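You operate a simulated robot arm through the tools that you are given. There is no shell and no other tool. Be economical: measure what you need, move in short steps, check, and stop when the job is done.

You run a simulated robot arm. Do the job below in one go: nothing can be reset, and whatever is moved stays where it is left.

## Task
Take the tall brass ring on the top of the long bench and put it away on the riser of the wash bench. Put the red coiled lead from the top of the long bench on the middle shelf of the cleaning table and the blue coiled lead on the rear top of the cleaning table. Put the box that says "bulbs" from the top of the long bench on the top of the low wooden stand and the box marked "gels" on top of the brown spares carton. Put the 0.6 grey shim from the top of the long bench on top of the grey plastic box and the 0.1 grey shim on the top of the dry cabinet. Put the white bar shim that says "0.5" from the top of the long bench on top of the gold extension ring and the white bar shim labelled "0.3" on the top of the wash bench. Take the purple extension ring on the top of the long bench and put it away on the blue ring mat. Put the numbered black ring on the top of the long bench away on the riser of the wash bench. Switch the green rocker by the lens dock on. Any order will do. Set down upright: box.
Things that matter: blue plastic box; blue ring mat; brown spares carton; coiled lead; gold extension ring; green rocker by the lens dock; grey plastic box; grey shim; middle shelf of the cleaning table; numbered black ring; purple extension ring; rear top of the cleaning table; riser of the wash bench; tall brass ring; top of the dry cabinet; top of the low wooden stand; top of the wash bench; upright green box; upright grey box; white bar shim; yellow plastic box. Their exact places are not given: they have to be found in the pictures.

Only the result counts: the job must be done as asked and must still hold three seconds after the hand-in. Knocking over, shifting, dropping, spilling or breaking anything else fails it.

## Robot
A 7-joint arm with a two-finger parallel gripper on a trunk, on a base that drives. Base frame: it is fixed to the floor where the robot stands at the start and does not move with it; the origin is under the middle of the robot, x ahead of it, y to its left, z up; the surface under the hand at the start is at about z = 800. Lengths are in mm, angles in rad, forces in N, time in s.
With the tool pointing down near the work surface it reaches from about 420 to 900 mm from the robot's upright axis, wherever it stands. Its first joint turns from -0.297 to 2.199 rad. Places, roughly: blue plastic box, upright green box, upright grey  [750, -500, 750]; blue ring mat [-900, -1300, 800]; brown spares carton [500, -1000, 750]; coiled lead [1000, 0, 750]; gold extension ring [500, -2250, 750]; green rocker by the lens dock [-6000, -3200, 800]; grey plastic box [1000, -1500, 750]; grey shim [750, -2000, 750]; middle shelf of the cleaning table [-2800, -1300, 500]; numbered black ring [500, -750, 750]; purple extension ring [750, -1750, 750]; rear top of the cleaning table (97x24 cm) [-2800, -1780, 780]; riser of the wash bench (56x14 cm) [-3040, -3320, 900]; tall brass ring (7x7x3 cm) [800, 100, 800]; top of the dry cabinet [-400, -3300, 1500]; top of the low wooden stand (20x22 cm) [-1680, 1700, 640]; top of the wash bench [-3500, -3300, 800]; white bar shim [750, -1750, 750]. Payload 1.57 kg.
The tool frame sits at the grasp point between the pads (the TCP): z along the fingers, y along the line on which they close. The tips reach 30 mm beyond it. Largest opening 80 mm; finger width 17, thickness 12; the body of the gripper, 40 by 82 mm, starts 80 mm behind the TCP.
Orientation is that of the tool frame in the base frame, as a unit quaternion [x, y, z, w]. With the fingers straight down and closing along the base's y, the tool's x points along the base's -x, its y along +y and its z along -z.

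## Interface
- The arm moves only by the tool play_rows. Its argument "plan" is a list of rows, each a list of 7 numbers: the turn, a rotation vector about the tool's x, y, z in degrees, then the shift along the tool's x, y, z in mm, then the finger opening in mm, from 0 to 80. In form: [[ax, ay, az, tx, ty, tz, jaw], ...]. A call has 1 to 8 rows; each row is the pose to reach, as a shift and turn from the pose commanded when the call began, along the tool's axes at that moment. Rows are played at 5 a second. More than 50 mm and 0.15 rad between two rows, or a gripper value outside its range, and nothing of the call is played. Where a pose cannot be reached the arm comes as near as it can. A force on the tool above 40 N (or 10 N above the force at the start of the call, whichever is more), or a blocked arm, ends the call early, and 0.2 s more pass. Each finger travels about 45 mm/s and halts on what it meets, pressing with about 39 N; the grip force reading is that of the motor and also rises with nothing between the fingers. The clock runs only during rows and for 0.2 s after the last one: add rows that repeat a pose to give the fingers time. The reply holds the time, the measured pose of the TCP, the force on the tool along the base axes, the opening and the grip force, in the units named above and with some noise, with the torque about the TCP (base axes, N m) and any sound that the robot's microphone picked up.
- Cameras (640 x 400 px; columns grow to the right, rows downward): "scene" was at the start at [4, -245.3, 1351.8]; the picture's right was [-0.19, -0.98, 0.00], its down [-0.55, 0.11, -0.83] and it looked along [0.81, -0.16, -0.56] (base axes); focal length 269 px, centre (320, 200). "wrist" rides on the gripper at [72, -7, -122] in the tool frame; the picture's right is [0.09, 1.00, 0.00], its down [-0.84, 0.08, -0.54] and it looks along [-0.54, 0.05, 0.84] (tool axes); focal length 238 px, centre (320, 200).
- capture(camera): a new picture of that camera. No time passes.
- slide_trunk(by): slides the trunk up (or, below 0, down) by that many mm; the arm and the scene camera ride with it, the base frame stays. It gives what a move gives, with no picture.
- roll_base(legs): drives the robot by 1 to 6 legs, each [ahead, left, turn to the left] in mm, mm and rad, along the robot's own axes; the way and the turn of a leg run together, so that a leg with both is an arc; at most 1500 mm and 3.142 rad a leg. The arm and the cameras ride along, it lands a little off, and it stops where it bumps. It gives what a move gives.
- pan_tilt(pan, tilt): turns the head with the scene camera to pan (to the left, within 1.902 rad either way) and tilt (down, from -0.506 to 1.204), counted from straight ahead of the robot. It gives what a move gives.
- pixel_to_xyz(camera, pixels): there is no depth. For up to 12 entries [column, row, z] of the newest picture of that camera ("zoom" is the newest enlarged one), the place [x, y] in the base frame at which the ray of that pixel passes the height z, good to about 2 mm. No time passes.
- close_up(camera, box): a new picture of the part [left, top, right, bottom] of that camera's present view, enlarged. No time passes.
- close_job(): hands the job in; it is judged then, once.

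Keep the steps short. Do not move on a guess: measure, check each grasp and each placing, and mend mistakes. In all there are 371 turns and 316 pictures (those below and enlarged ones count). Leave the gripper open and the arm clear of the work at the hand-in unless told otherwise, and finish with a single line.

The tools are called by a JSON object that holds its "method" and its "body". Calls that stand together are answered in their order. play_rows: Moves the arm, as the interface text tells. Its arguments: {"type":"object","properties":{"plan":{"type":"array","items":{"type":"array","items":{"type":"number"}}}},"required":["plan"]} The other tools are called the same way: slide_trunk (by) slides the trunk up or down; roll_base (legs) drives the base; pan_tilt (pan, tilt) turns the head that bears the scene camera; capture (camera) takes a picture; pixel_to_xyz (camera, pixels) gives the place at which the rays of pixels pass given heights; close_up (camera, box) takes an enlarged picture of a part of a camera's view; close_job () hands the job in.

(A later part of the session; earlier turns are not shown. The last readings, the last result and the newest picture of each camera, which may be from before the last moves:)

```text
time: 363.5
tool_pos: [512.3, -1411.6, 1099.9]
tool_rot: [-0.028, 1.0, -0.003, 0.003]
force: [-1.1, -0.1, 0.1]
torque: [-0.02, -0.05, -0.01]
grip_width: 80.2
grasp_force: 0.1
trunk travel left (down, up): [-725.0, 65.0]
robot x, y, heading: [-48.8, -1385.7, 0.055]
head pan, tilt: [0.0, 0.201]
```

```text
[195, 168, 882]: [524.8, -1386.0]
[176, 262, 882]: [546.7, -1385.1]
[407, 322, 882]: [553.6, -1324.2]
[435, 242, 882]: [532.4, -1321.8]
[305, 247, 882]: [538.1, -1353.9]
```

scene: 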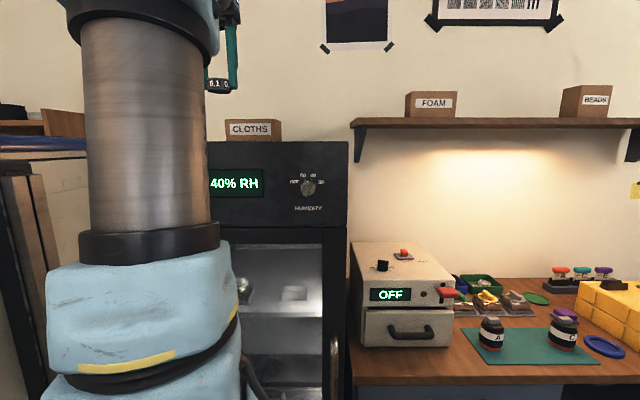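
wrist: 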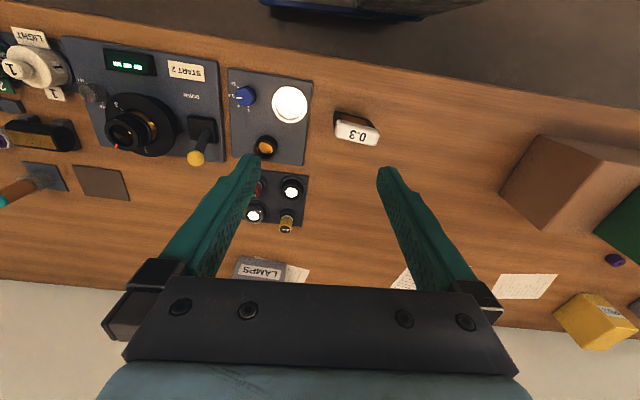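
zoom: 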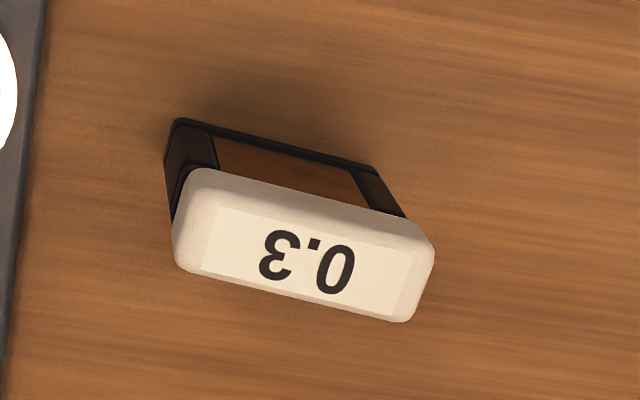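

0.3 bar centre (539.5,-1354), yaw ≈ -6.4°. I approach with the jaws aligned along it.

{"method": "play_rows", "body": {"plan": [[0, 0, 2.4, -8, 14, 37, 80], [0, 0, 4.8, -15, 28, 74, 80], [0, 0, 7.2, -23, 42, 112, 80], [0, 0, 9.6, -30.7, 56, 150, 80]]}}

{"method": "close_up", "body": {"camera": "wrist", "box": [220, 60, 420, 185]}}

{"method": "pixel_to_xyz", "body": {"camera": "zoom", "pixels": [[320, 200, 882], [220, 200, 882], [420, 200, 882], [320, 150, 882], [320, 250, 882]]}}

```text
time: 364.5
tool_pos: [542.1, -1349.5, 948.1]
tool_rot: [0.056, 0.998, -0.002, 0.004]
force: [-0.3, -0.1, -0.2]
torque: [0.02, 0.0, -0.04]
grip_width: 80.1
grasp_force: 0.0
trunk travel left (down, up): [-725.0, 65.0]
robot x, y, heading: [-49.1, -1390.1, 0.057]
head pan, tilt: [0.0, 0.201]
```

```text
3.20 times, centred on (320, 122) of wrist
```

zoom: 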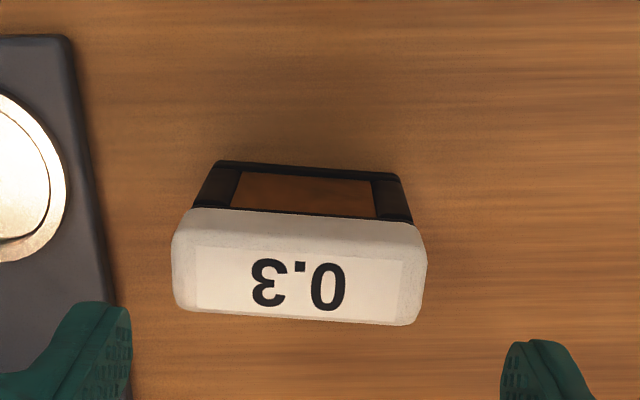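

```text
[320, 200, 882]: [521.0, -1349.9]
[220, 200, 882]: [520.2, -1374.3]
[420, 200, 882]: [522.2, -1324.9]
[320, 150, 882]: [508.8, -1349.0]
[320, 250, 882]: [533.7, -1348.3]
```

{"method": "play_rows", "body": {"plan": [[0, 0, 0, 3.4, -5.2, 20, 80], [0, 0, 0, 3.4, -5.2, 50, 80], [0, 0, 0, 3.4, -5.2, 80, 80], [0, 0, 0, 3.4, -5.2, 80, 60], [0, 0, 0, 3.4, -5.2, 80, 50], [0, 0, 0, 3.4, -5.2, 80, 50], [0, 0, 0, 3.4, -5.2, 80, 50]]}}

{"method": "play_rows", "body": {"plan": [[0, 0, 0, 0, 0, -20, 50], [0, 0, 0, 0, 0, -65, 50], [0, 0, 0, 0, 0, -110, 50], [0, 0, 0, 0, 0, -155, 50], [0, 0, 0, 0, 0, -200, 50]]}}

{"method": "capture", "body": {"camera": "wrist"}}

```text
time: 366.1
tool_pos: [539.6, -1356.1, 869.6]
tool_rot: [0.056, 0.998, -0.003, 0.004]
force: [0.0, -0.3, 0.8]
torque: [0.02, -0.04, -0.02]
grip_width: 63.4
grasp_force: 39.3
trunk travel left (down, up): [-725.0, 65.0]
robot x, y, heading: [-47.8, -1387.6, 0.058]
head pan, tilt: [0.0, 0.201]
```

```text
time: 367.3
tool_pos: [537.9, -1354.0, 1068.8]
tool_rot: [0.056, 0.998, -0.002, 0.003]
force: [0.5, -0.3, -0.9]
torque: [-0.01, 0.03, -0.03]
grip_width: 63.6
grasp_force: 39.3
trunk travel left (down, up): [-725.0, 65.0]
robot x, y, heading: [-49.9, -1389.6, 0.056]
head pan, tilt: [0.0, 0.201]
```

```text
189 pictures are left
```

wrist: 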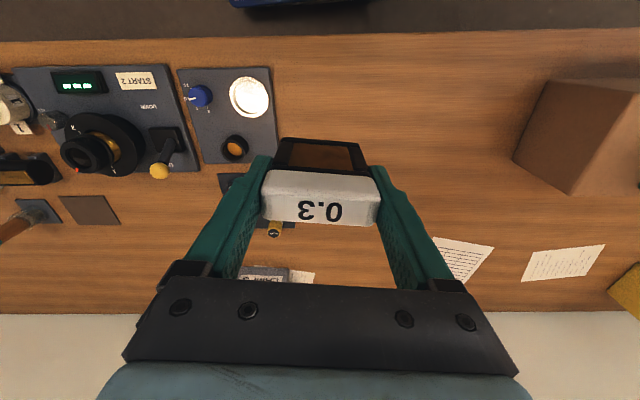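

0.3 held. Route: south, turn to face west, then along the corridor to x≈-3250.

{"method": "roll_base", "body": {"legs": [[0, -1020, -0.056], [-110, 0, 0], [0, 0, 1.57], [0, 0, 1.57]]}}

```text
time: 381.0
tool_pos: [-710.1, -2424.8, 1069.7]
tool_rot: [0.998, -0.059, -0.003, -0.003]
force: [0.8, -0.2, -1.0]
torque: [0.0, -0.04, 0.02]
grip_width: 63.4
grasp_force: 38.9
trunk travel left (down, up): [-725.0, 65.0]
robot x, y, heading: [-121.5, -2394.5, -3.09]
head pan, tilt: [0.0, 0.201]
```

{"method": "roll_base", "body": {"legs": [[0, 0, -0.05], [1500, 0, 0], [1500, 0, 0]]}}

{"method": "capture", "body": {"camera": "wrist"}}

```text
time: 395.8
tool_pos: [-3680.2, -2424.5, 1069.4]
tool_rot: [0.996, -0.089, -0.002, -0.002]
force: [0.2, 0.8, -0.3]
torque: [-0.03, 0.03, 0.01]
grip_width: 63.5
grasp_force: 38.6
trunk travel left (down, up): [-725.0, 65.0]
robot x, y, heading: [-3094.0, -2433.8, 3.132]
head pan, tilt: [0.0, 0.201]
```

```text
188 pictures are left
```

wrist: 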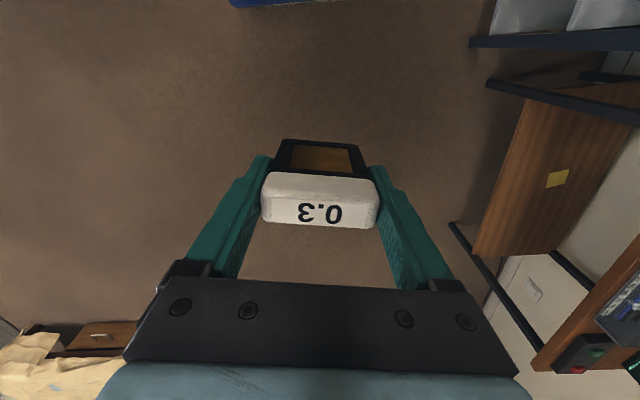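

Retract a bit, then turn left to face the wash bench.

{"method": "play_rows", "body": {"plan": [[0, 0, 0, 45, 0, -15, 50], [0, 0, 0, 90, 0, -30, 50], [0, 0, 0, 130, 0, -45, 50]]}}

{"method": "roll_base", "body": {"legs": [[0, 0, 1.57]]}}

{"method": "pan_tilt", "body": {"pan": 0.0, "tilt": 0.45}}

{"method": "capture", "body": {"camera": "scene"}}

{"method": "capture", "body": {"camera": "wrist"}}

```text
time: 396.5
tool_pos: [-3571.3, -2444.5, 1111.8]
tool_rot: [0.995, -0.096, -0.012, 0.0]
force: [-29.0, -2.2, -15.5]
torque: [0.47, -2.36, -0.71]
grip_width: 63.3
grasp_force: 39.1
trunk travel left (down, up): [-725.0, 65.0]
robot x, y, heading: [-3094.7, -2431.5, 3.127]
head pan, tilt: [0.0, 0.201]
stopped in row 3: the force on the tool passed its limit at 96 N (the readings are from after the stop); the commanded pose is now the measured one
```

```text
time: 397.6
tool_pos: [-3572.0, -2469.2, 1112.7]
tool_rot: [0.997, -0.071, -0.013, 0.003]
force: [-14.4, -4.7, -4.6]
torque: [0.61, -1.53, -0.61]
grip_width: 63.2
grasp_force: 38.9
trunk travel left (down, up): [-725.0, 65.0]
robot x, y, heading: [-3095.0, -2427.6, -3.104]
head pan, tilt: [0.0, 0.201]
stopped in leg 1: the force on the tool passed its limit at 43 N (the readings are from after the stop); the commanded pose is now the measured one
```

```text
time: 398.4
tool_pos: [-3570.9, -2470.3, 1113.3]
tool_rot: [0.997, -0.07, -0.012, 0.001]
force: [-23.4, -2.9, 2.1]
torque: [0.43, -3.33, -0.64]
grip_width: 63.5
grasp_force: 38.8
trunk travel left (down, up): [-725.0, 65.0]
robot x, y, heading: [-3096.5, -2431.4, -3.1]
head pan, tilt: [0.0, 0.45]
```

```text
187 pictures are left
```

scene: 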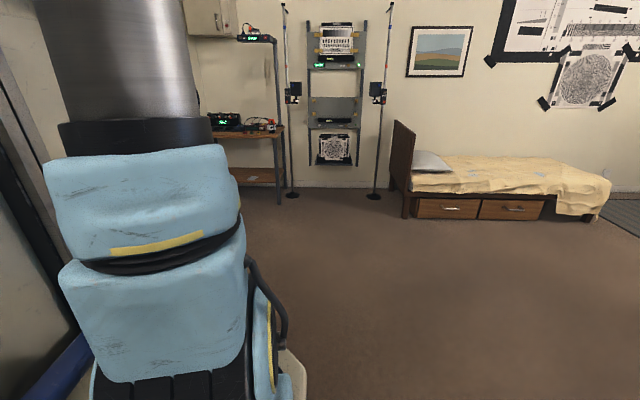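

```text
186 pictures are left
```

wrist: 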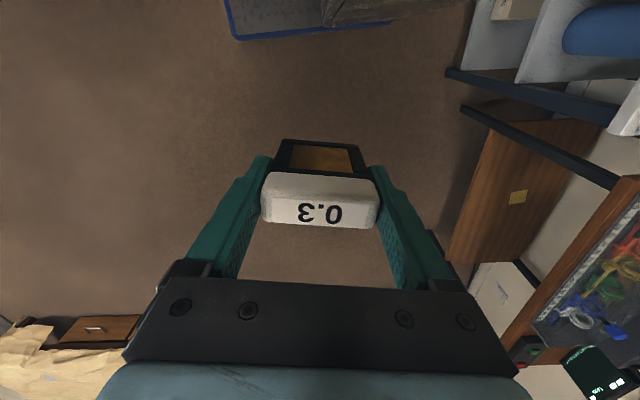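

The arm pressed against the robot's own body when folding. I extend it again and lower slightly.

{"method": "play_rows", "body": {"plan": [[0, 0, 0, -30, 0, 10, 50], [0, 0, 0, -70, 0, 30, 50], [0, 0, 0, -110, 0, 45, 50]]}}

```text
time: 399.1
tool_pos: [-3677.5, -2453.2, 1071.5]
tool_rot: [0.997, -0.07, -0.013, 0.001]
force: [0.2, 0.2, 0.0]
torque: [-0.02, 0.06, 0.01]
grip_width: 63.6
grasp_force: 39.2
trunk travel left (down, up): [-725.0, 65.0]
robot x, y, heading: [-3090.8, -2431.7, -3.104]
head pan, tilt: [0.0, 0.45]
```

{"method": "play_rows", "body": {"plan": [[0, 0, 0, 0, 0, -40, 50], [0, 0, 0, 0, 0, -80, 50]]}}

{"method": "roll_base", "body": {"legs": [[0, 0, 0.7]]}}

{"method": "capture", "body": {"camera": "wrist"}}

{"method": "capture", "body": {"camera": "scene"}}

```text
time: 399.8
tool_pos: [-3675.2, -2452.9, 1149.8]
tool_rot: [0.997, -0.07, -0.013, 0.001]
force: [0.6, -0.4, 0.0]
torque: [0.01, -0.02, 0.01]
grip_width: 63.1
grasp_force: 39.0
trunk travel left (down, up): [-725.0, 65.0]
robot x, y, heading: [-3093.4, -2430.7, -3.098]
head pan, tilt: [0.0, 0.45]
```

```text
time: 402.0
tool_pos: [-3527.6, -2820.1, 1150.3]
tool_rot: [0.962, 0.273, -0.011, 0.004]
force: [-0.4, 0.0, 0.1]
torque: [-0.04, -0.01, -0.01]
grip_width: 63.4
grasp_force: 39.2
trunk travel left (down, up): [-725.0, 65.0]
robot x, y, heading: [-3093.7, -2428.4, -2.403]
head pan, tilt: [0.0, 0.45]
```

```text
185 pictures are left
```

wrist: 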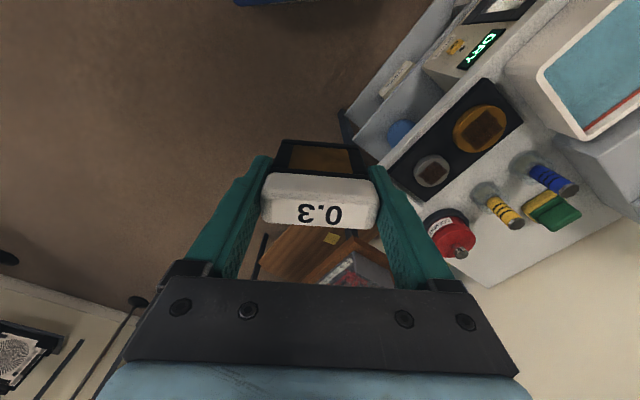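

```text
184 pictures are left
```

scene: 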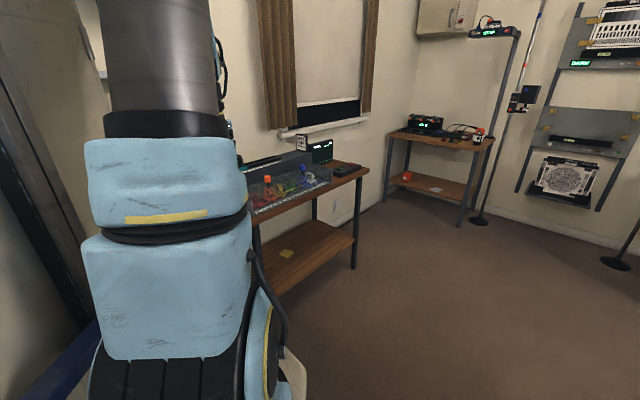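

{"method": "pixel_to_xyz", "body": {"camera": "wrist", "pixels": [[342, 115, 800], [487, 290, 800], [487, 290, 900], [450, 235, 850], [480, 130, 800], [570, 215, 850], [460, 45, 900]]}}

{"method": "roll_base", "body": {"legs": [[0, 0, 0.83]]}}

{"method": "capture", "body": {"camera": "wrist"}}

{"method": "capture", "body": {"camera": "scene"}}

```text
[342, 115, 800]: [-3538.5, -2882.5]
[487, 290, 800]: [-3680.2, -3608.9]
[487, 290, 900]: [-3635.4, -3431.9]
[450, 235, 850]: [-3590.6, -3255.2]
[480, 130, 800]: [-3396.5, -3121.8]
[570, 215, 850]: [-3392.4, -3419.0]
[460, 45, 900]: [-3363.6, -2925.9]
```

```text
time: 404.6
tool_pos: [-3100.0, -3013.9, 1150.5]
tool_rot: [0.771, 0.636, -0.008, 0.009]
force: [-0.3, -0.1, -0.6]
torque: [0.02, -0.02, 0.01]
grip_width: 63.2
grasp_force: 38.9
trunk travel left (down, up): [-725.0, 65.0]
robot x, y, heading: [-3092.8, -2428.6, -1.584]
head pan, tilt: [0.0, 0.45]
```

```text
183 pictures are left
```

wrist: 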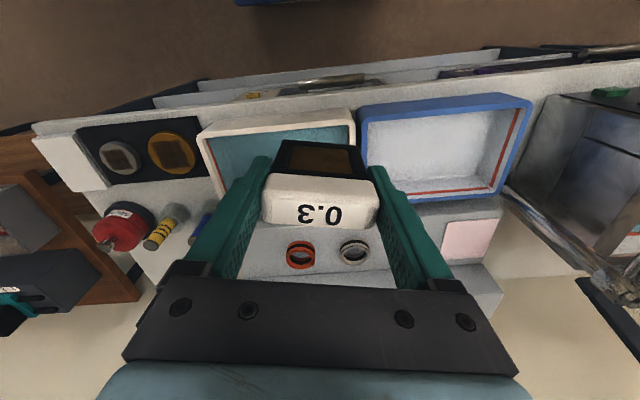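

```text
182 pictures are left
```

scene: 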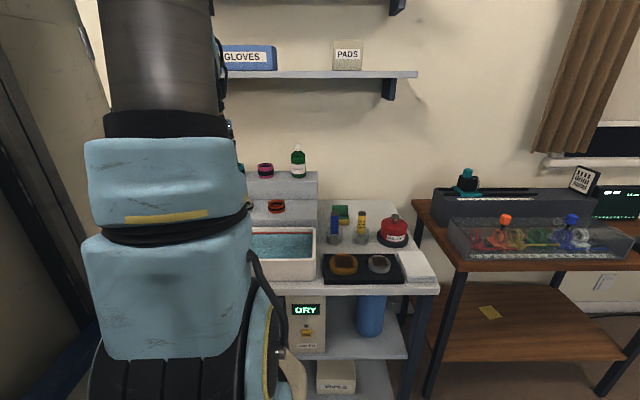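

{"method": "close_up", "body": {"camera": "scene", "box": [230, 130, 450, 300]}}

{"method": "close_up", "body": {"camera": "wrist", "box": [20, 40, 540, 330]}}

```text
2.35 times, centred on (340, 215) of scene
```

zoom: 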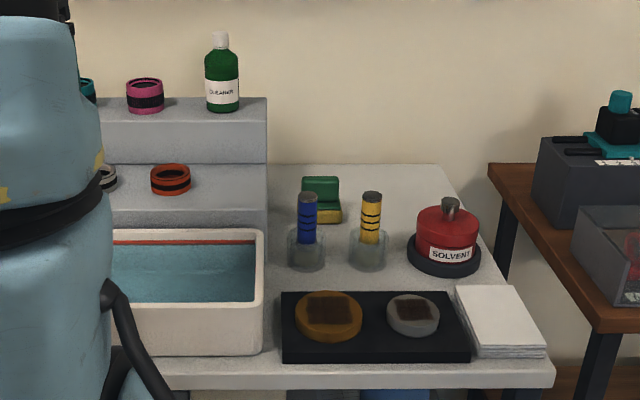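

```text
1.23 times, centred on (280, 185) of wrist
```

zoom: 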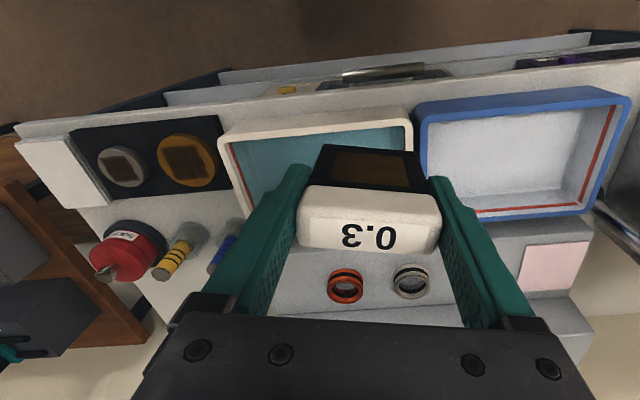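

{"method": "pixel_to_xyz", "body": {"camera": "wrist", "pixels": [[300, 262, 900], [354, 260, 900], [300, 262, 860], [468, 240, 900], [495, 210, 900], [120, 180, 800], [105, 245, 800], [160, 240, 800], [32, 125, 800], [200, 205, 800]]}}

{"method": "close_up", "body": {"camera": "scene", "box": [230, 130, 450, 300]}}

{"method": "pixel_to_xyz", "body": {"camera": "zoom", "pixels": [[400, 190, 800], [440, 165, 800], [268, 165, 800], [310, 215, 810], [305, 265, 800], [368, 265, 800], [445, 270, 800], [280, 295, 800], [470, 295, 800], [555, 385, 800], [268, 235, 800], [170, 190, 900]]}}

```text
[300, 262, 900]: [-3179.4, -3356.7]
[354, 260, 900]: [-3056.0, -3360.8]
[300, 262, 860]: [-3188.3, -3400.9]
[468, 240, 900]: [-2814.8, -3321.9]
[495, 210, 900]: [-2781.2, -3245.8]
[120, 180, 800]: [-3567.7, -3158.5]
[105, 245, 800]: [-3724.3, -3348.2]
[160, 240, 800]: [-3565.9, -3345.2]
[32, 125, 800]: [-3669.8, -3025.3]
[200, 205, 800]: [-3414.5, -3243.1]
```

```text
2.35 times, centred on (340, 215) of scene
```

zoom: 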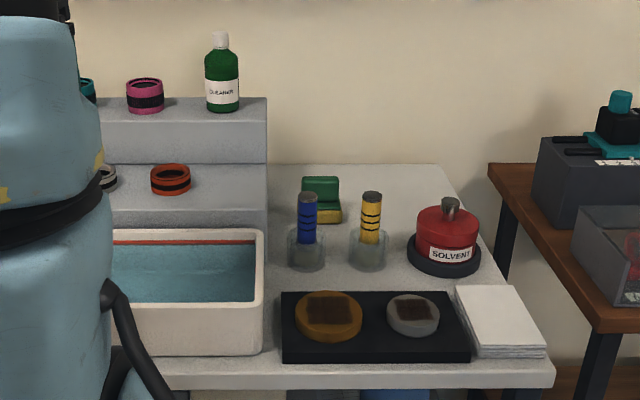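

```text
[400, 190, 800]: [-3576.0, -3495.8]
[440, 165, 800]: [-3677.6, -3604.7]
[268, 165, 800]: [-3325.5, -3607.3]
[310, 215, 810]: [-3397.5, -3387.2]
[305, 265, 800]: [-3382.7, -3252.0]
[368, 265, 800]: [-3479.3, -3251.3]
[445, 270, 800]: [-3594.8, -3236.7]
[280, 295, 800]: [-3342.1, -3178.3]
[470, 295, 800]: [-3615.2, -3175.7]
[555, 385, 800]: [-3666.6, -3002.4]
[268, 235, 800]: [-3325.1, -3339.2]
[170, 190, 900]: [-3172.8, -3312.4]
```

Riser lower step with orange/silver rings at y≈-3330. For 0.3 the free bench-top area is around (-3530,-3390), behind the bottles. I drive 430 right (west) and 150 ahead.

{"method": "roll_base", "body": {"legs": [[0, -435, 0], [145, 0, 0.013]]}}

{"method": "capture", "body": {"camera": "wrist"}}

```text
time: 408.2
tool_pos: [-3518.7, -3157.1, 1150.6]
tool_rot: [0.763, 0.646, -0.008, 0.01]
force: [0.5, -0.3, -0.3]
torque: [-0.04, 0.03, 0.03]
grip_width: 63.8
grasp_force: 39.1
trunk travel left (down, up): [-725.0, 65.0]
robot x, y, heading: [-3528.4, -2572.8, -1.556]
head pan, tilt: [0.0, 0.45]
```

```text
178 pictures are left
```

wrist: 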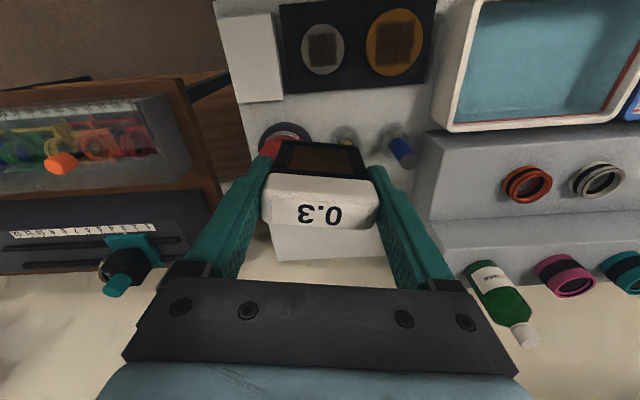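

I move ahead over the free area, descending gradually to z≈1040, leveling the tool.

{"method": "play_rows", "body": {"plan": [[0, 0.3, 0, -39.5, 4, 18, 50], [0, 0.6, 0, -79, 8, 36, 50], [0, 0.9, 0, -118.5, 12, 54, 50], [0, 1.2, 0, -158, 16, 72, 50], [0, 1.4, 0, -197.5, 20, 90, 50], [0, 1.4, 0, -237, 23, 108, 50]]}}

{"method": "capture", "body": {"camera": "wrist"}}

```text
time: 409.6
tool_pos: [-3532.7, -3398.2, 1051.2]
tool_rot: [0.762, 0.648, 0.0, 0.002]
force: [0.5, 0.4, 0.4]
torque: [-0.06, -0.04, -0.02]
grip_width: 63.5
grasp_force: 38.5
trunk travel left (down, up): [-725.0, 65.0]
robot x, y, heading: [-3528.9, -2572.4, -1.552]
head pan, tilt: [0.0, 0.45]
```

```text
177 pictures are left
```

wrist: 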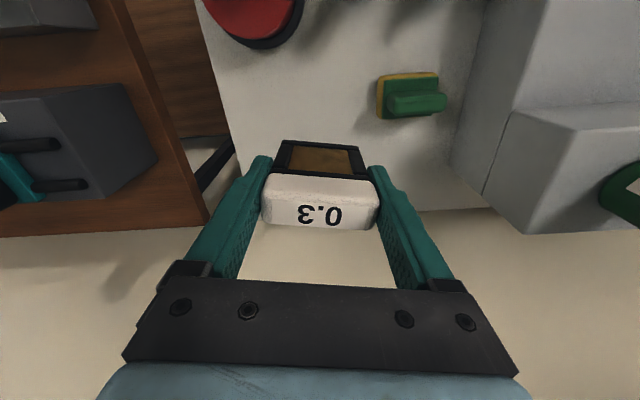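

Free below. Descend.

{"method": "play_rows", "body": {"plan": [[0, 0, 0, 0, 0, 45, 50], [0, 0, 0, 0, 0, 90, 50], [0, 0, 0, 0, 0, 135, 50], [0, 0, 0, 0, 0, 165, 50], [0, 0, 0, 0, 0, 170, 50], [0, 0, 0, 0, 0, 174, 50], [0, 0, 0, 0, 0, 177, 50], [0, 0, 0, 0, 0, 180, 50]]}}

{"method": "play_rows", "body": {"plan": [[0, 0, 0, 0, 0, 2, 50], [0, 0, 0, 0, 0, 4, 50], [0, 0, 0, 0, 0, 6, 50], [0, 0, 0, 0, 0, 8, 50], [0, 0, 0, 0, 0, 10, 50], [0, 0, 0, 0, 0, 12, 50], [0, 0, 0, 0, 0, 14, 50], [0, 0, 0, 0, 0, 16, 50]]}}

```text
time: 411.4
tool_pos: [-3533.6, -3397.5, 869.0]
tool_rot: [0.762, 0.647, 0.0, 0.002]
force: [0.1, 0.7, 4.5]
torque: [0.07, 0.17, -0.05]
grip_width: 63.5
grasp_force: 39.0
trunk travel left (down, up): [-725.0, 65.0]
robot x, y, heading: [-3526.6, -2573.9, -1.556]
head pan, tilt: [0.0, 0.45]
```

```text
time: 412.2
tool_pos: [-3534.0, -3400.5, 868.9]
tool_rot: [0.762, 0.647, -0.001, 0.006]
force: [0.2, 3.2, 16.9]
torque: [0.1, 0.4, -0.04]
grip_width: 63.4
grasp_force: 39.0
trunk travel left (down, up): [-725.0, 65.0]
robot x, y, heading: [-3531.1, -2574.5, -1.552]
head pan, tilt: [0.0, 0.45]
stopped in row 4: the force on the tool passed its limit at 41 N (the readings are from after the stop); the commanded pose is now the measured one
```

Contact. Ease, open, rise.

{"method": "play_rows", "body": {"plan": [[0, 0.4, 0, 0, 0, -0.8, 50], [0, 0.4, 0, 0, 0, -0.8, 66], [0, 0.4, 0, 0, 0, -0.8, 80], [0, 0.4, 0, 0, 0, -0.8, 80], [0, 0.4, 0, 0, 0, -40, 80], [0, 0.4, 0, 0, 0, -85, 80], [0, 0.4, 0, 0, 0, -130, 80], [0, 0.4, 0, 0, 0, -175, 80]]}}

{"method": "capture", "body": {"camera": "wrist"}}

```text
time: 414.0
tool_pos: [-3535.4, -3399.3, 1039.4]
tool_rot: [0.763, 0.647, 0.002, 0.001]
force: [0.8, 0.4, -0.2]
torque: [0.04, 0.01, 0.02]
grip_width: 80.1
grasp_force: 0.1
trunk travel left (down, up): [-725.0, 65.0]
robot x, y, heading: [-3528.3, -2575.7, -1.556]
head pan, tilt: [0.0, 0.45]
```

```text
176 pictures are left
```

wrist: 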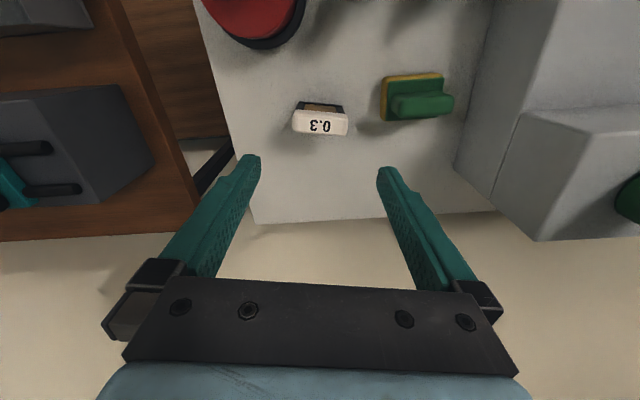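

0.3 stands on the wash bench. I retract the arm and drive around the cleaning table's west end to its north side (to see the middle shelf) on the way back.

{"method": "play_rows", "body": {"plan": [[0, 0, 0, 46, -8, -10, 80], [0, 0, 0, 92, -16, -18, 80], [0, 0, 0, 138, -24, -26, 80], [0, 0, 0, 184, -32, -30, 80], [0, 0, 0, 230, -40, -30, 80]]}}

{"method": "roll_base", "body": {"legs": [[-160, 0, 0], [0, 0, -1.57], [0, 0, -1.57], [0, 270, 0]]}}

```text
time: 415.2
tool_pos: [-3537.0, -3166.9, 1072.4]
tool_rot: [0.762, 0.647, 0.003, 0.001]
force: [-0.8, -0.3, -0.2]
torque: [0.06, 0.02, -0.03]
grip_width: 80.0
grasp_force: 0.0
trunk travel left (down, up): [-725.0, 65.0]
robot x, y, heading: [-3529.2, -2575.7, -1.552]
head pan, tilt: [0.0, 0.45]
```

```text
time: 425.7
tool_pos: [-3781.6, -1829.8, 1073.7]
tool_rot: [-0.643, 0.766, 0.002, -0.003]
force: [0.3, 0.5, 0.4]
torque: [-0.02, 0.0, 0.01]
grip_width: 79.8
grasp_force: 0.1
trunk travel left (down, up): [-725.0, 65.0]
robot x, y, heading: [-3794.5, -2424.3, 1.582]
head pan, tilt: [0.0, 0.45]
```

{"method": "roll_base", "body": {"legs": [[1500, 0, 0], [300, 0, 0], [0, 0, -1.58], [900, 0, 0]]}}

{"method": "pan_tilt", "body": {"pan": -1.45, "tilt": 0.6}}

{"method": "capture", "body": {"camera": "scene"}}

```text
time: 443.1
tool_pos: [-2295.0, -596.4, 1073.5]
tool_rot: [0.085, 0.996, 0.003, -0.001]
force: [0.0, -0.1, -0.3]
torque: [-0.02, 0.0, -0.01]
grip_width: 80.2
grasp_force: 0.1
trunk travel left (down, up): [-725.0, 65.0]
robot x, y, heading: [-2887.5, -584.8, 0.015]
head pan, tilt: [0.0, 0.45]
```

```text
time: 444.7
tool_pos: [-2295.4, -595.1, 1072.3]
tool_rot: [0.084, 0.996, 0.003, -0.001]
force: [-0.5, -0.2, -0.5]
torque: [0.01, -0.01, -0.01]
grip_width: 79.9
grasp_force: 0.0
trunk travel left (down, up): [-725.0, 65.0]
robot x, y, heading: [-2888.9, -584.7, 0.013]
head pan, tilt: [-1.45, 0.6]
```

```text
175 pictures are left
```

scene: 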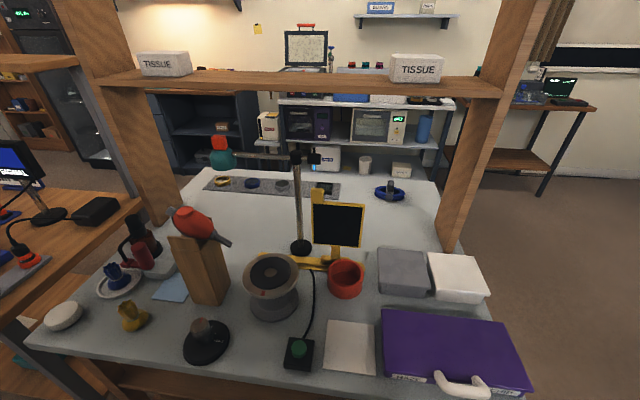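

Blue lead seen lying well. The middle shelf is underneath; I back away north 600 to look under.

{"method": "roll_base", "body": {"legs": [[0, 700, 0]]}}

{"method": "slide_trunk", "body": {"by": -400}}

{"method": "capture", "body": {"camera": "scene"}}

```text
time: 448.6
tool_pos: [-2295.2, 106.6, 1073.1]
tool_rot: [0.097, 0.995, 0.003, -0.001]
force: [-0.3, 0.0, 0.0]
torque: [-0.01, 0.0, -0.03]
grip_width: 80.0
grasp_force: 0.0
trunk travel left (down, up): [-725.0, 65.0]
robot x, y, heading: [-2885.2, 132.4, -0.019]
head pan, tilt: [-1.45, 0.6]
```

```text
time: 452.4
tool_pos: [-2294.3, 106.7, 673.5]
tool_rot: [0.097, 0.995, 0.002, -0.001]
force: [0.4, 0.3, -0.4]
torque: [0.01, 0.0, -0.02]
grip_width: 80.0
grasp_force: 0.1
trunk travel left (down, up): [-325.0, 465.0]
robot x, y, heading: [-2884.9, 132.4, -0.014]
head pan, tilt: [-1.45, 0.6]
```

```text
174 pictures are left
```

scene: 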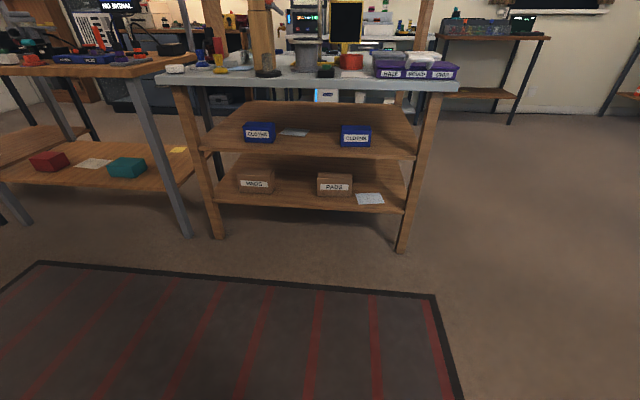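

{"method": "close_up", "body": {"camera": "scene", "box": [150, 50, 470, 250]}}

{"method": "pixel_to_xyz", "body": {"camera": "zoom", "pixels": [[15, 68, 780], [615, 85, 780], [110, 195, 500], [530, 215, 500], [225, 183, 500], [410, 192, 500], [190, 105, 500], [510, 115, 500], [300, 170, 500], [375, 165, 500]]}}

```text
2.00 times, centred on (310, 150) of scene
```

zoom: 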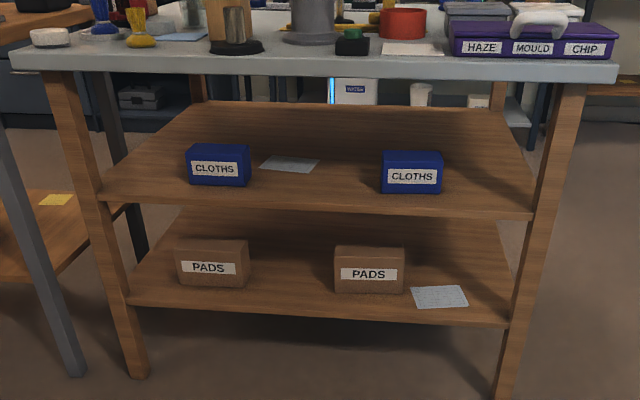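

```text
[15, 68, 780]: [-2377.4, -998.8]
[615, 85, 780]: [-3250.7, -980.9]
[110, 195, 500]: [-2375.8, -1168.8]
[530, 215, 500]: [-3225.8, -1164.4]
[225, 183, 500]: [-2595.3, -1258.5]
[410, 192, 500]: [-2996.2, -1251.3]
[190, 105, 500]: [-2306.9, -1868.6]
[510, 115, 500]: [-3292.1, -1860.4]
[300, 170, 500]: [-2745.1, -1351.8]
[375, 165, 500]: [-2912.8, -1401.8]
```

The middle shelf (z≈500) lies ~170 mm behind the top's front edge; from the table's west end the inset is much smaller, so I'll bring the red lead there later. Now back to the bench.

{"method": "slide_trunk", "body": {"by": 400}}

{"method": "roll_base", "body": {"legs": [[0, -150, 0.014], [1450, 0, 0], [1400, 0, 0]]}}

{"method": "capture", "body": {"camera": "wrist"}}

```text
time: 456.3
tool_pos: [-2295.5, 105.5, 1074.0]
tool_rot: [0.097, 0.995, 0.003, -0.001]
force: [-0.7, -0.1, -0.3]
torque: [0.03, 0.0, -0.03]
grip_width: 79.8
grasp_force: 0.1
trunk travel left (down, up): [-725.0, 65.0]
robot x, y, heading: [-2889.0, 136.6, -0.016]
head pan, tilt: [-1.45, 0.6]
```

```text
time: 471.1
tool_pos: [566.7, -77.1, 1072.7]
tool_rot: [0.105, 0.994, 0.003, -0.001]
force: [0.7, 0.0, -0.2]
torque: [0.0, -0.04, 0.01]
grip_width: 80.4
grasp_force: 0.1
trunk travel left (down, up): [-725.0, 65.0]
robot x, y, heading: [-24.5, -43.6, -0.028]
head pan, tilt: [-1.45, 0.6]
```

```text
172 pictures are left
```

wrist: 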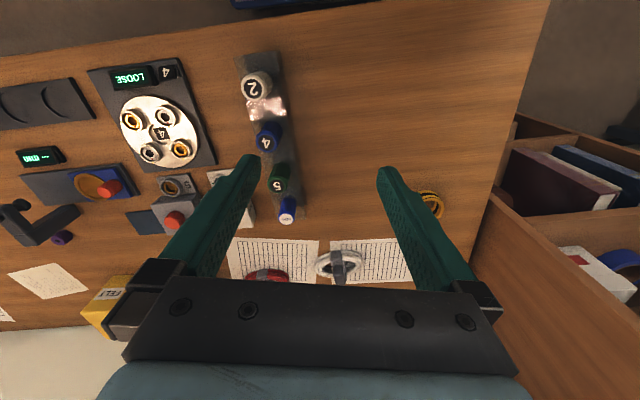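

{"method": "roll_base", "body": {"legs": [[95, 0, 0.028]]}}

{"method": "play_rows", "body": {"plan": [[0, 0, -5, -25, 0, 5, 80], [0, 0, -10, -60, 0, 10, 80], [0, 0, -10.5, -105, 0, 20, 80]]}}

{"method": "capture", "body": {"camera": "wrist"}}

```text
time: 472.2
tool_pos: [662.6, -64.5, 1072.1]
tool_rot: [0.091, 0.996, 0.003, -0.001]
force: [-0.4, 0.7, -0.2]
torque: [-0.01, -0.02, 0.03]
grip_width: 80.0
grasp_force: 0.0
trunk travel left (down, up): [-725.0, 65.0]
robot x, y, heading: [70.6, -43.9, -0.005]
head pan, tilt: [-1.45, 0.6]
```

```text
time: 473.0
tool_pos: [765.7, -83.3, 1052.0]
tool_rot: [-0.001, 1.0, 0.003, 0.0]
force: [0.0, 0.6, 0.9]
torque: [-0.05, -0.04, 0.0]
grip_width: 80.0
grasp_force: 0.1
trunk travel left (down, up): [-725.0, 65.0]
robot x, y, heading: [72.3, -42.7, -0.001]
head pan, tilt: [-1.45, 0.6]
```

```text
171 pictures are left
```

wrist: 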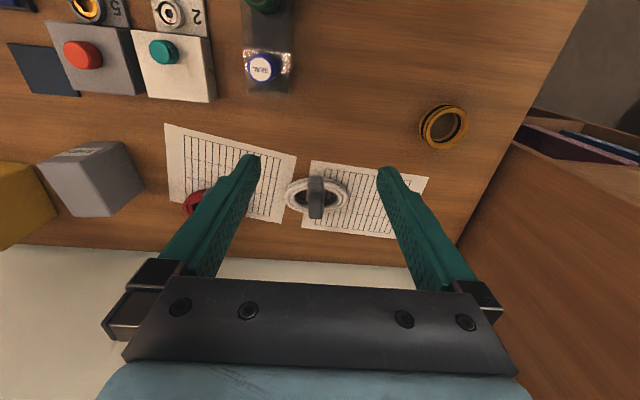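

{"method": "pixel_to_xyz", "body": {"camera": "wrist", "pixels": [[215, 200, 812], [187, 203, 812], [316, 195, 812], [440, 125, 830], [263, 65, 880], [215, 100, 850], [140, 215, 800]]}}

{"method": "play_rows", "body": {"plan": [[0, 0, 0, 0, -40, 0, 80], [0, 0, 0, 0, -80, 0, 80]]}}

{"method": "capture", "body": {"camera": "wrist"}}

```text
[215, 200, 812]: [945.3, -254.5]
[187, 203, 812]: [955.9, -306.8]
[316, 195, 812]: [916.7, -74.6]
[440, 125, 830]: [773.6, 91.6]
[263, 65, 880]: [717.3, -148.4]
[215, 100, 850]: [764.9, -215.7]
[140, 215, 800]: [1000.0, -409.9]
```

```text
time: 473.6
tool_pos: [769.4, -165.7, 1049.9]
tool_rot: [-0.001, 1.0, 0.003, 0.0]
force: [-0.6, 0.5, 0.5]
torque: [0.0, 0.0, 0.01]
grip_width: 80.2
grasp_force: 0.2
trunk travel left (down, up): [-725.0, 65.0]
robot x, y, heading: [70.3, -48.5, -0.002]
head pan, tilt: [-1.45, 0.6]
```

```text
170 pictures are left
```

wrist: 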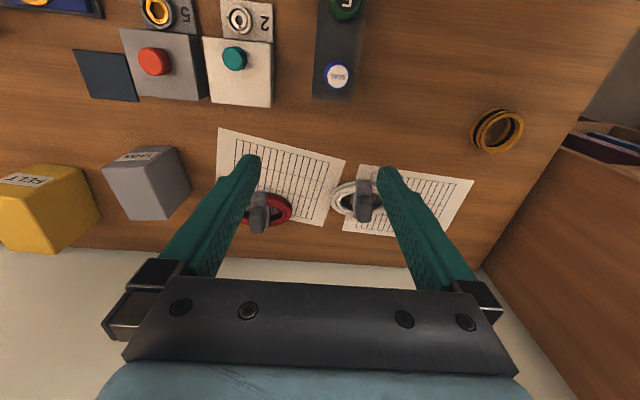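

{"method": "roll_base", "body": {"legs": [[0, -170, 0]]}}

{"method": "play_rows", "body": {"plan": [[0, 0, 0, -25, 35, 15, 50], [0, 0, 0, -60, 60, 35, 50], [0, 0, 0, -100, 80, 55, 50], [0, 0, 0, -140, 80, 75, 50]]}}

{"method": "capture", "body": {"camera": "wrist"}}

```text
time: 475.1
tool_pos: [766.8, -336.1, 1051.5]
tool_rot: [0.0, 1.0, 0.002, -0.001]
force: [-0.1, -0.1, 0.3]
torque: [0.0, 0.0, -0.01]
grip_width: 80.0
grasp_force: 0.1
trunk travel left (down, up): [-725.0, 65.0]
robot x, y, heading: [71.2, -211.8, 0.001]
head pan, tilt: [-1.45, 0.6]
```

```text
time: 476.1
tool_pos: [905.3, -257.9, 978.0]
tool_rot: [-0.001, 1.0, 0.003, 0.0]
force: [0.9, -0.3, 0.4]
torque: [-0.01, -0.03, 0.0]
grip_width: 50.1
grasp_force: 0.0
trunk travel left (down, up): [-725.0, 65.0]
robot x, y, heading: [72.5, -214.1, -0.002]
head pan, tilt: [-1.45, 0.6]
```

```text
169 pictures are left
```

wrist: 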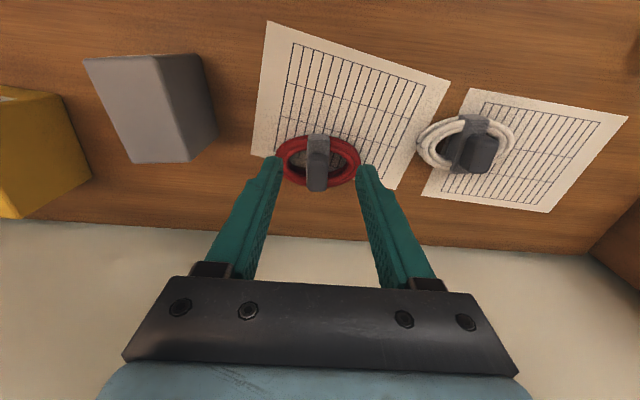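

{"method": "close_up", "body": {"camera": "wrist", "box": [265, 115, 375, 200]}}

{"method": "pixel_to_xyz", "body": {"camera": "wrist", "pixels": [[276, 160, 808], [361, 160, 808], [318, 135, 808], [317, 190, 850], [329, 165, 850], [306, 165, 850], [214, 130, 870], [150, 160, 870]]}}

```text
4.71 times, centred on (320, 158) of wrist
```

zoom: 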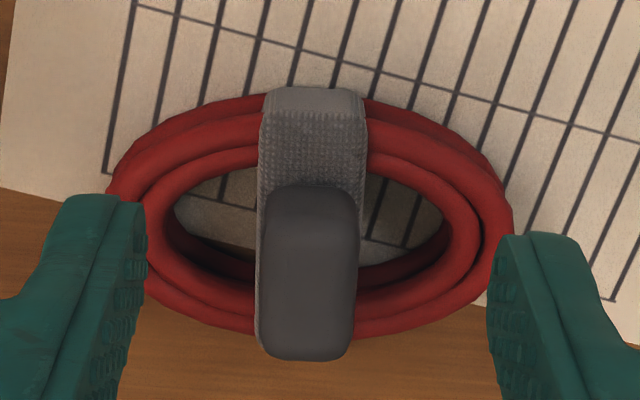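

```text
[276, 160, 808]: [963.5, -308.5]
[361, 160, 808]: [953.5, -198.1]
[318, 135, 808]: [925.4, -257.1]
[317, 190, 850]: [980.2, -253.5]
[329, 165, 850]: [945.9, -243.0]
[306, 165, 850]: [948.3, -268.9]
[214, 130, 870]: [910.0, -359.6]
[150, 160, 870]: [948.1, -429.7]
```

Red lead: plug block at ≈(960,-255). Because the shelf is under a table top, I'll grasp it with the tool pitched 60° forward. I pitch the tool first, at height.

{"method": "play_rows", "body": {"plan": [[0, -7.5, 0, 0, 0, 0, 50], [0, -15, 0, 0, 0, 0, 50], [0, -22.5, 0, 0, 0, 0, 50], [0, -30, 0, 0, 0, 0, 50], [0, -37.5, 0, 0, 0, 0, 50], [0, -45, 0, 0, 0, 0, 50], [0, -52.5, 0, 0, 0, 0, 50], [0, -60, 0, 0, 0, 0, 50]]}}

{"method": "capture", "body": {"camera": "wrist"}}

```text
time: 477.9
tool_pos: [907.8, -256.5, 977.6]
tool_rot: [0.001, 0.865, 0.002, 0.501]
force: [-0.2, -0.1, 0.2]
torque: [-0.02, 0.01, 0.03]
grip_width: 49.9
grasp_force: 0.1
out of reach, approached as far as the arm can: row 5
trunk travel left (down, up): [-725.0, 65.0]
robot x, y, heading: [70.4, -214.2, -0.002]
head pan, tilt: [-1.45, 0.6]
```

```text
167 pictures are left
```

wrist: 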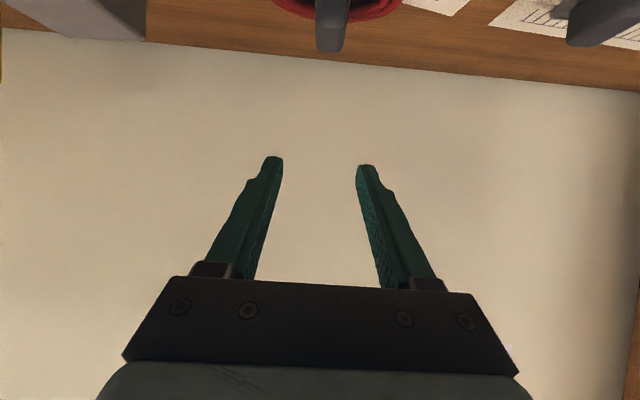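

Pitched fine. Approach: hover above the block.

{"method": "play_rows", "body": {"plan": [[0, 0, 0, -12, 1, 20, 50], [0, 0, 0, -23.5, 1.5, 40.7, 50], [0, 0, 0, 11, 1.5, 61, 50], [0, 0, 0, 45.8, 1.5, 80.7, 50]]}}

{"method": "capture", "body": {"camera": "wrist"}}

```text
time: 478.9
tool_pos: [955.0, -253.7, 896.6]
tool_rot: [0.001, 0.866, 0.003, 0.5]
force: [-0.2, 0.2, -0.4]
torque: [0.03, 0.01, 0.0]
grip_width: 50.3
grasp_force: 0.2
trunk travel left (down, up): [-725.0, 65.0]
robot x, y, heading: [72.5, -214.7, -0.003]
head pan, tilt: [-1.45, 0.6]
```

```text
166 pictures are left
```

wrist: 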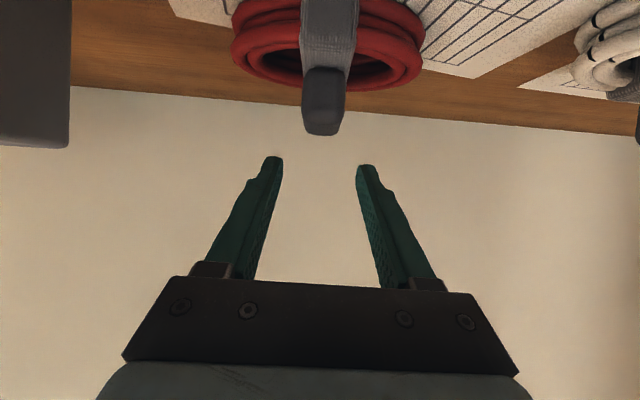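

{"method": "pixel_to_xyz", "body": {"camera": "wrist", "pixels": [[323, 135, 850], [323, 135, 860], [323, 100, 850], [304, 100, 845], [345, 100, 845], [323, 68, 840]]}}

```text
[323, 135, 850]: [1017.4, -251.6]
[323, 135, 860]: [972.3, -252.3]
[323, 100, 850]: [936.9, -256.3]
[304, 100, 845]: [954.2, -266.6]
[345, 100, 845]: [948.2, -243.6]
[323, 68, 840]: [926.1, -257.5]
```

{"method": "play_rows", "body": {"plan": [[0, 0, 0, 20, -1, 11.5, 50], [0, 0, 0, 36, -1, 20.8, 50], [0, 0, 0, 44.7, -1, 25.8, 50]]}}

{"method": "capture", "body": {"camera": "wrist"}}

```text
time: 479.6
tool_pos: [952.5, -254.9, 847.1]
tool_rot: [0.001, 0.865, 0.003, 0.502]
force: [-13.8, -1.2, 16.5]
torque: [-0.4, -0.07, -0.26]
grip_width: 50.6
grasp_force: 0.0
trunk travel left (down, up): [-725.0, 65.0]
robot x, y, heading: [70.0, -210.6, 0.004]
head pan, tilt: [-1.45, 0.6]
```

```text
165 pictures are left
```

wrist: 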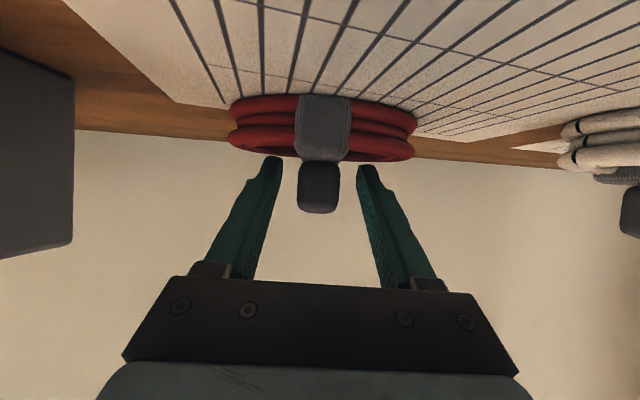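

Fingertips touch the coil lightly; I raise 4 mm and close.

{"method": "play_rows", "body": {"plan": [[0, 0, 0, -4, 0, -3, 50], [0, 0, 0, -4, 0, -3, 28], [0, 0, 0, -4, 0, -3, 12], [0, 0, 0, -4, 0, -3, 12], [0, 0, 0, -4, 0, -3, 12], [0, 0, 0, -4, 0, -3, 12]]}}

```text
time: 481.1
tool_pos: [952.7, -254.2, 848.5]
tool_rot: [0.001, 0.866, 0.002, 0.5]
force: [0.3, 0.1, 0.0]
torque: [-0.02, -0.02, 0.02]
grip_width: 27.4
grasp_force: 37.9
trunk travel left (down, up): [-725.0, 65.0]
robot x, y, heading: [72.9, -215.8, -0.006]
head pan, tilt: [-1.45, 0.6]
```

Held at 27 mm. Lift and retract.

{"method": "play_rows", "body": {"plan": [[0, 0, 0, -20, 0, -11.5, 12], [0, 0, 0, -60, 0, -34.5, 12], [0, 0, 0, -100, 0, -58, 12], [0, 0, 0, -140, 0, -81, 12], [0, 0, 0, -130, 0, -115, 12], [0, 0, 0, -110, 0, -155, 12], [0, 0, 0, -90, 0, -195, 12], [0, 0, 0, -70, 0, -235, 12]]}}

{"method": "capture", "body": {"camera": "wrist"}}

```text
time: 482.9
tool_pos: [783.8, -254.2, 1030.2]
tool_rot: [0.001, 0.866, 0.003, 0.5]
force: [-0.6, 0.0, -2.7]
torque: [-0.03, 0.0, -0.01]
grip_width: 27.4
grasp_force: 38.1
trunk travel left (down, up): [-725.0, 65.0]
robot x, y, heading: [71.9, -213.5, -0.002]
head pan, tilt: [-1.45, 0.6]
```

```text
164 pictures are left
```

wrist: 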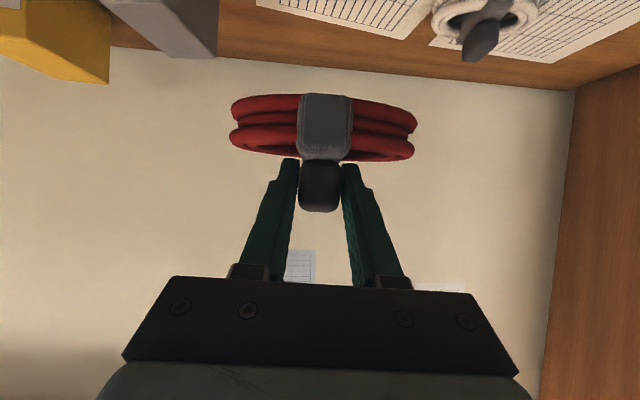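

Red lead held. I reverse west along the north side.

{"method": "roll_base", "body": {"legs": [[-1500, 0, 0], [-1400, 0, 0]]}}

```text
time: 496.8
tool_pos: [-2108.9, -276.3, 1028.9]
tool_rot: [-0.025, 0.866, 0.018, 0.498]
force: [-0.4, -0.1, -1.4]
torque: [-0.02, 0.0, -0.01]
grip_width: 27.3
grasp_force: 37.4
trunk travel left (down, up): [-725.0, 65.0]
robot x, y, heading: [-2822.3, -275.0, 0.05]
head pan, tilt: [-1.45, 0.6]
```

{"method": "roll_base", "body": {"legs": [[0, 0, -0.05], [-1150, 0, 0], [0, -1000, 0]]}}

{"method": "slide_trunk", "body": {"by": -350}}

{"method": "pan_tilt", "body": {"pan": -0.2, "tilt": 0.4}}

{"method": "capture", "body": {"camera": "scene"}}

{"method": "capture", "body": {"camera": "wrist"}}

```text
time: 507.9
tool_pos: [-3238.3, -1322.6, 1030.0]
tool_rot: [-0.007, 0.866, 0.007, 0.499]
force: [0.5, 0.3, -2.2]
torque: [0.01, 0.01, 0.0]
grip_width: 27.0
grasp_force: 37.8
trunk travel left (down, up): [-725.0, 65.0]
robot x, y, heading: [-3952.2, -1293.2, 0.019]
head pan, tilt: [-1.45, 0.6]
```

```text
time: 509.6
tool_pos: [-3234.5, -1322.0, 878.3]
tool_rot: [-0.007, 0.861, 0.008, 0.508]
force: [-3.7, 0.1, 12.5]
torque: [-0.15, -0.22, -0.12]
grip_width: 26.9
grasp_force: 37.7
trunk travel left (down, up): [-568.0, 222.0]
robot x, y, heading: [-3953.3, -1294.3, 0.014]
head pan, tilt: [-1.45, 0.6]
stopped: the force on the tool passed its limit at 55 N (the readings are from after the stop); the commanded pose is now the measured one
```

```text
time: 511.0
tool_pos: [-3236.0, -1321.3, 878.9]
tool_rot: [-0.008, 0.862, 0.008, 0.507]
force: [3.6, 1.0, 19.0]
torque: [-0.2, -0.5, 0.03]
grip_width: 27.0
grasp_force: 38.1
trunk travel left (down, up): [-568.0, 222.0]
robot x, y, heading: [-3952.5, -1294.0, 0.015]
head pan, tilt: [-0.201, 0.4]
```

```text
163 pictures are left
```

scene: 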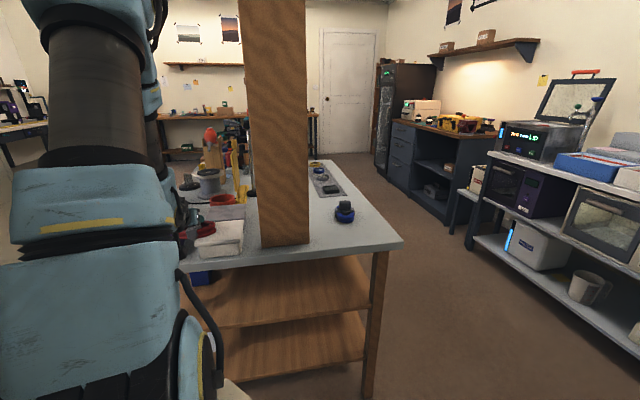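

```text
162 pictures are left
```

wrist: 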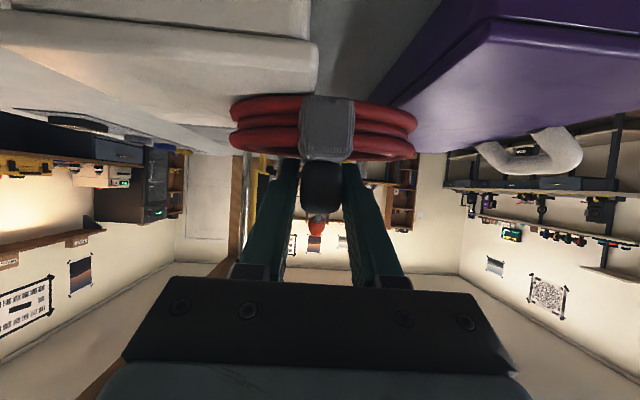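

The hand was over the table top and touched the boxes. Raise the trunk immediately.

{"method": "slide_trunk", "body": {"by": 222}}

{"method": "capture", "body": {"camera": "wrist"}}

{"method": "capture", "body": {"camera": "scene"}}

```text
time: 513.4
tool_pos: [-3235.5, -1322.5, 1099.2]
tool_rot: [-0.008, 0.862, 0.008, 0.506]
force: [0.5, 0.4, -1.0]
torque: [0.0, -0.01, -0.01]
grip_width: 26.9
grasp_force: 37.6
trunk travel left (down, up): [-790.0, 0.0]
robot x, y, heading: [-3953.3, -1295.2, 0.014]
head pan, tilt: [-0.201, 0.4]
```

```text
161 pictures are left
```

wrist: 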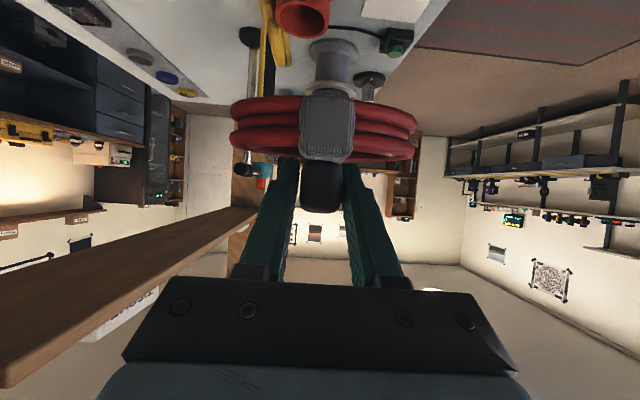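

```text
160 pictures are left
```

scene: 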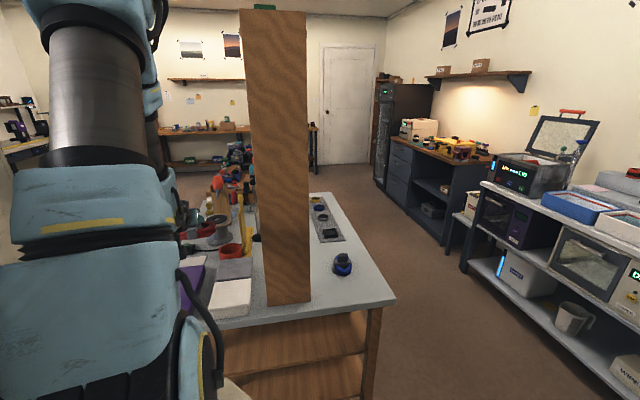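

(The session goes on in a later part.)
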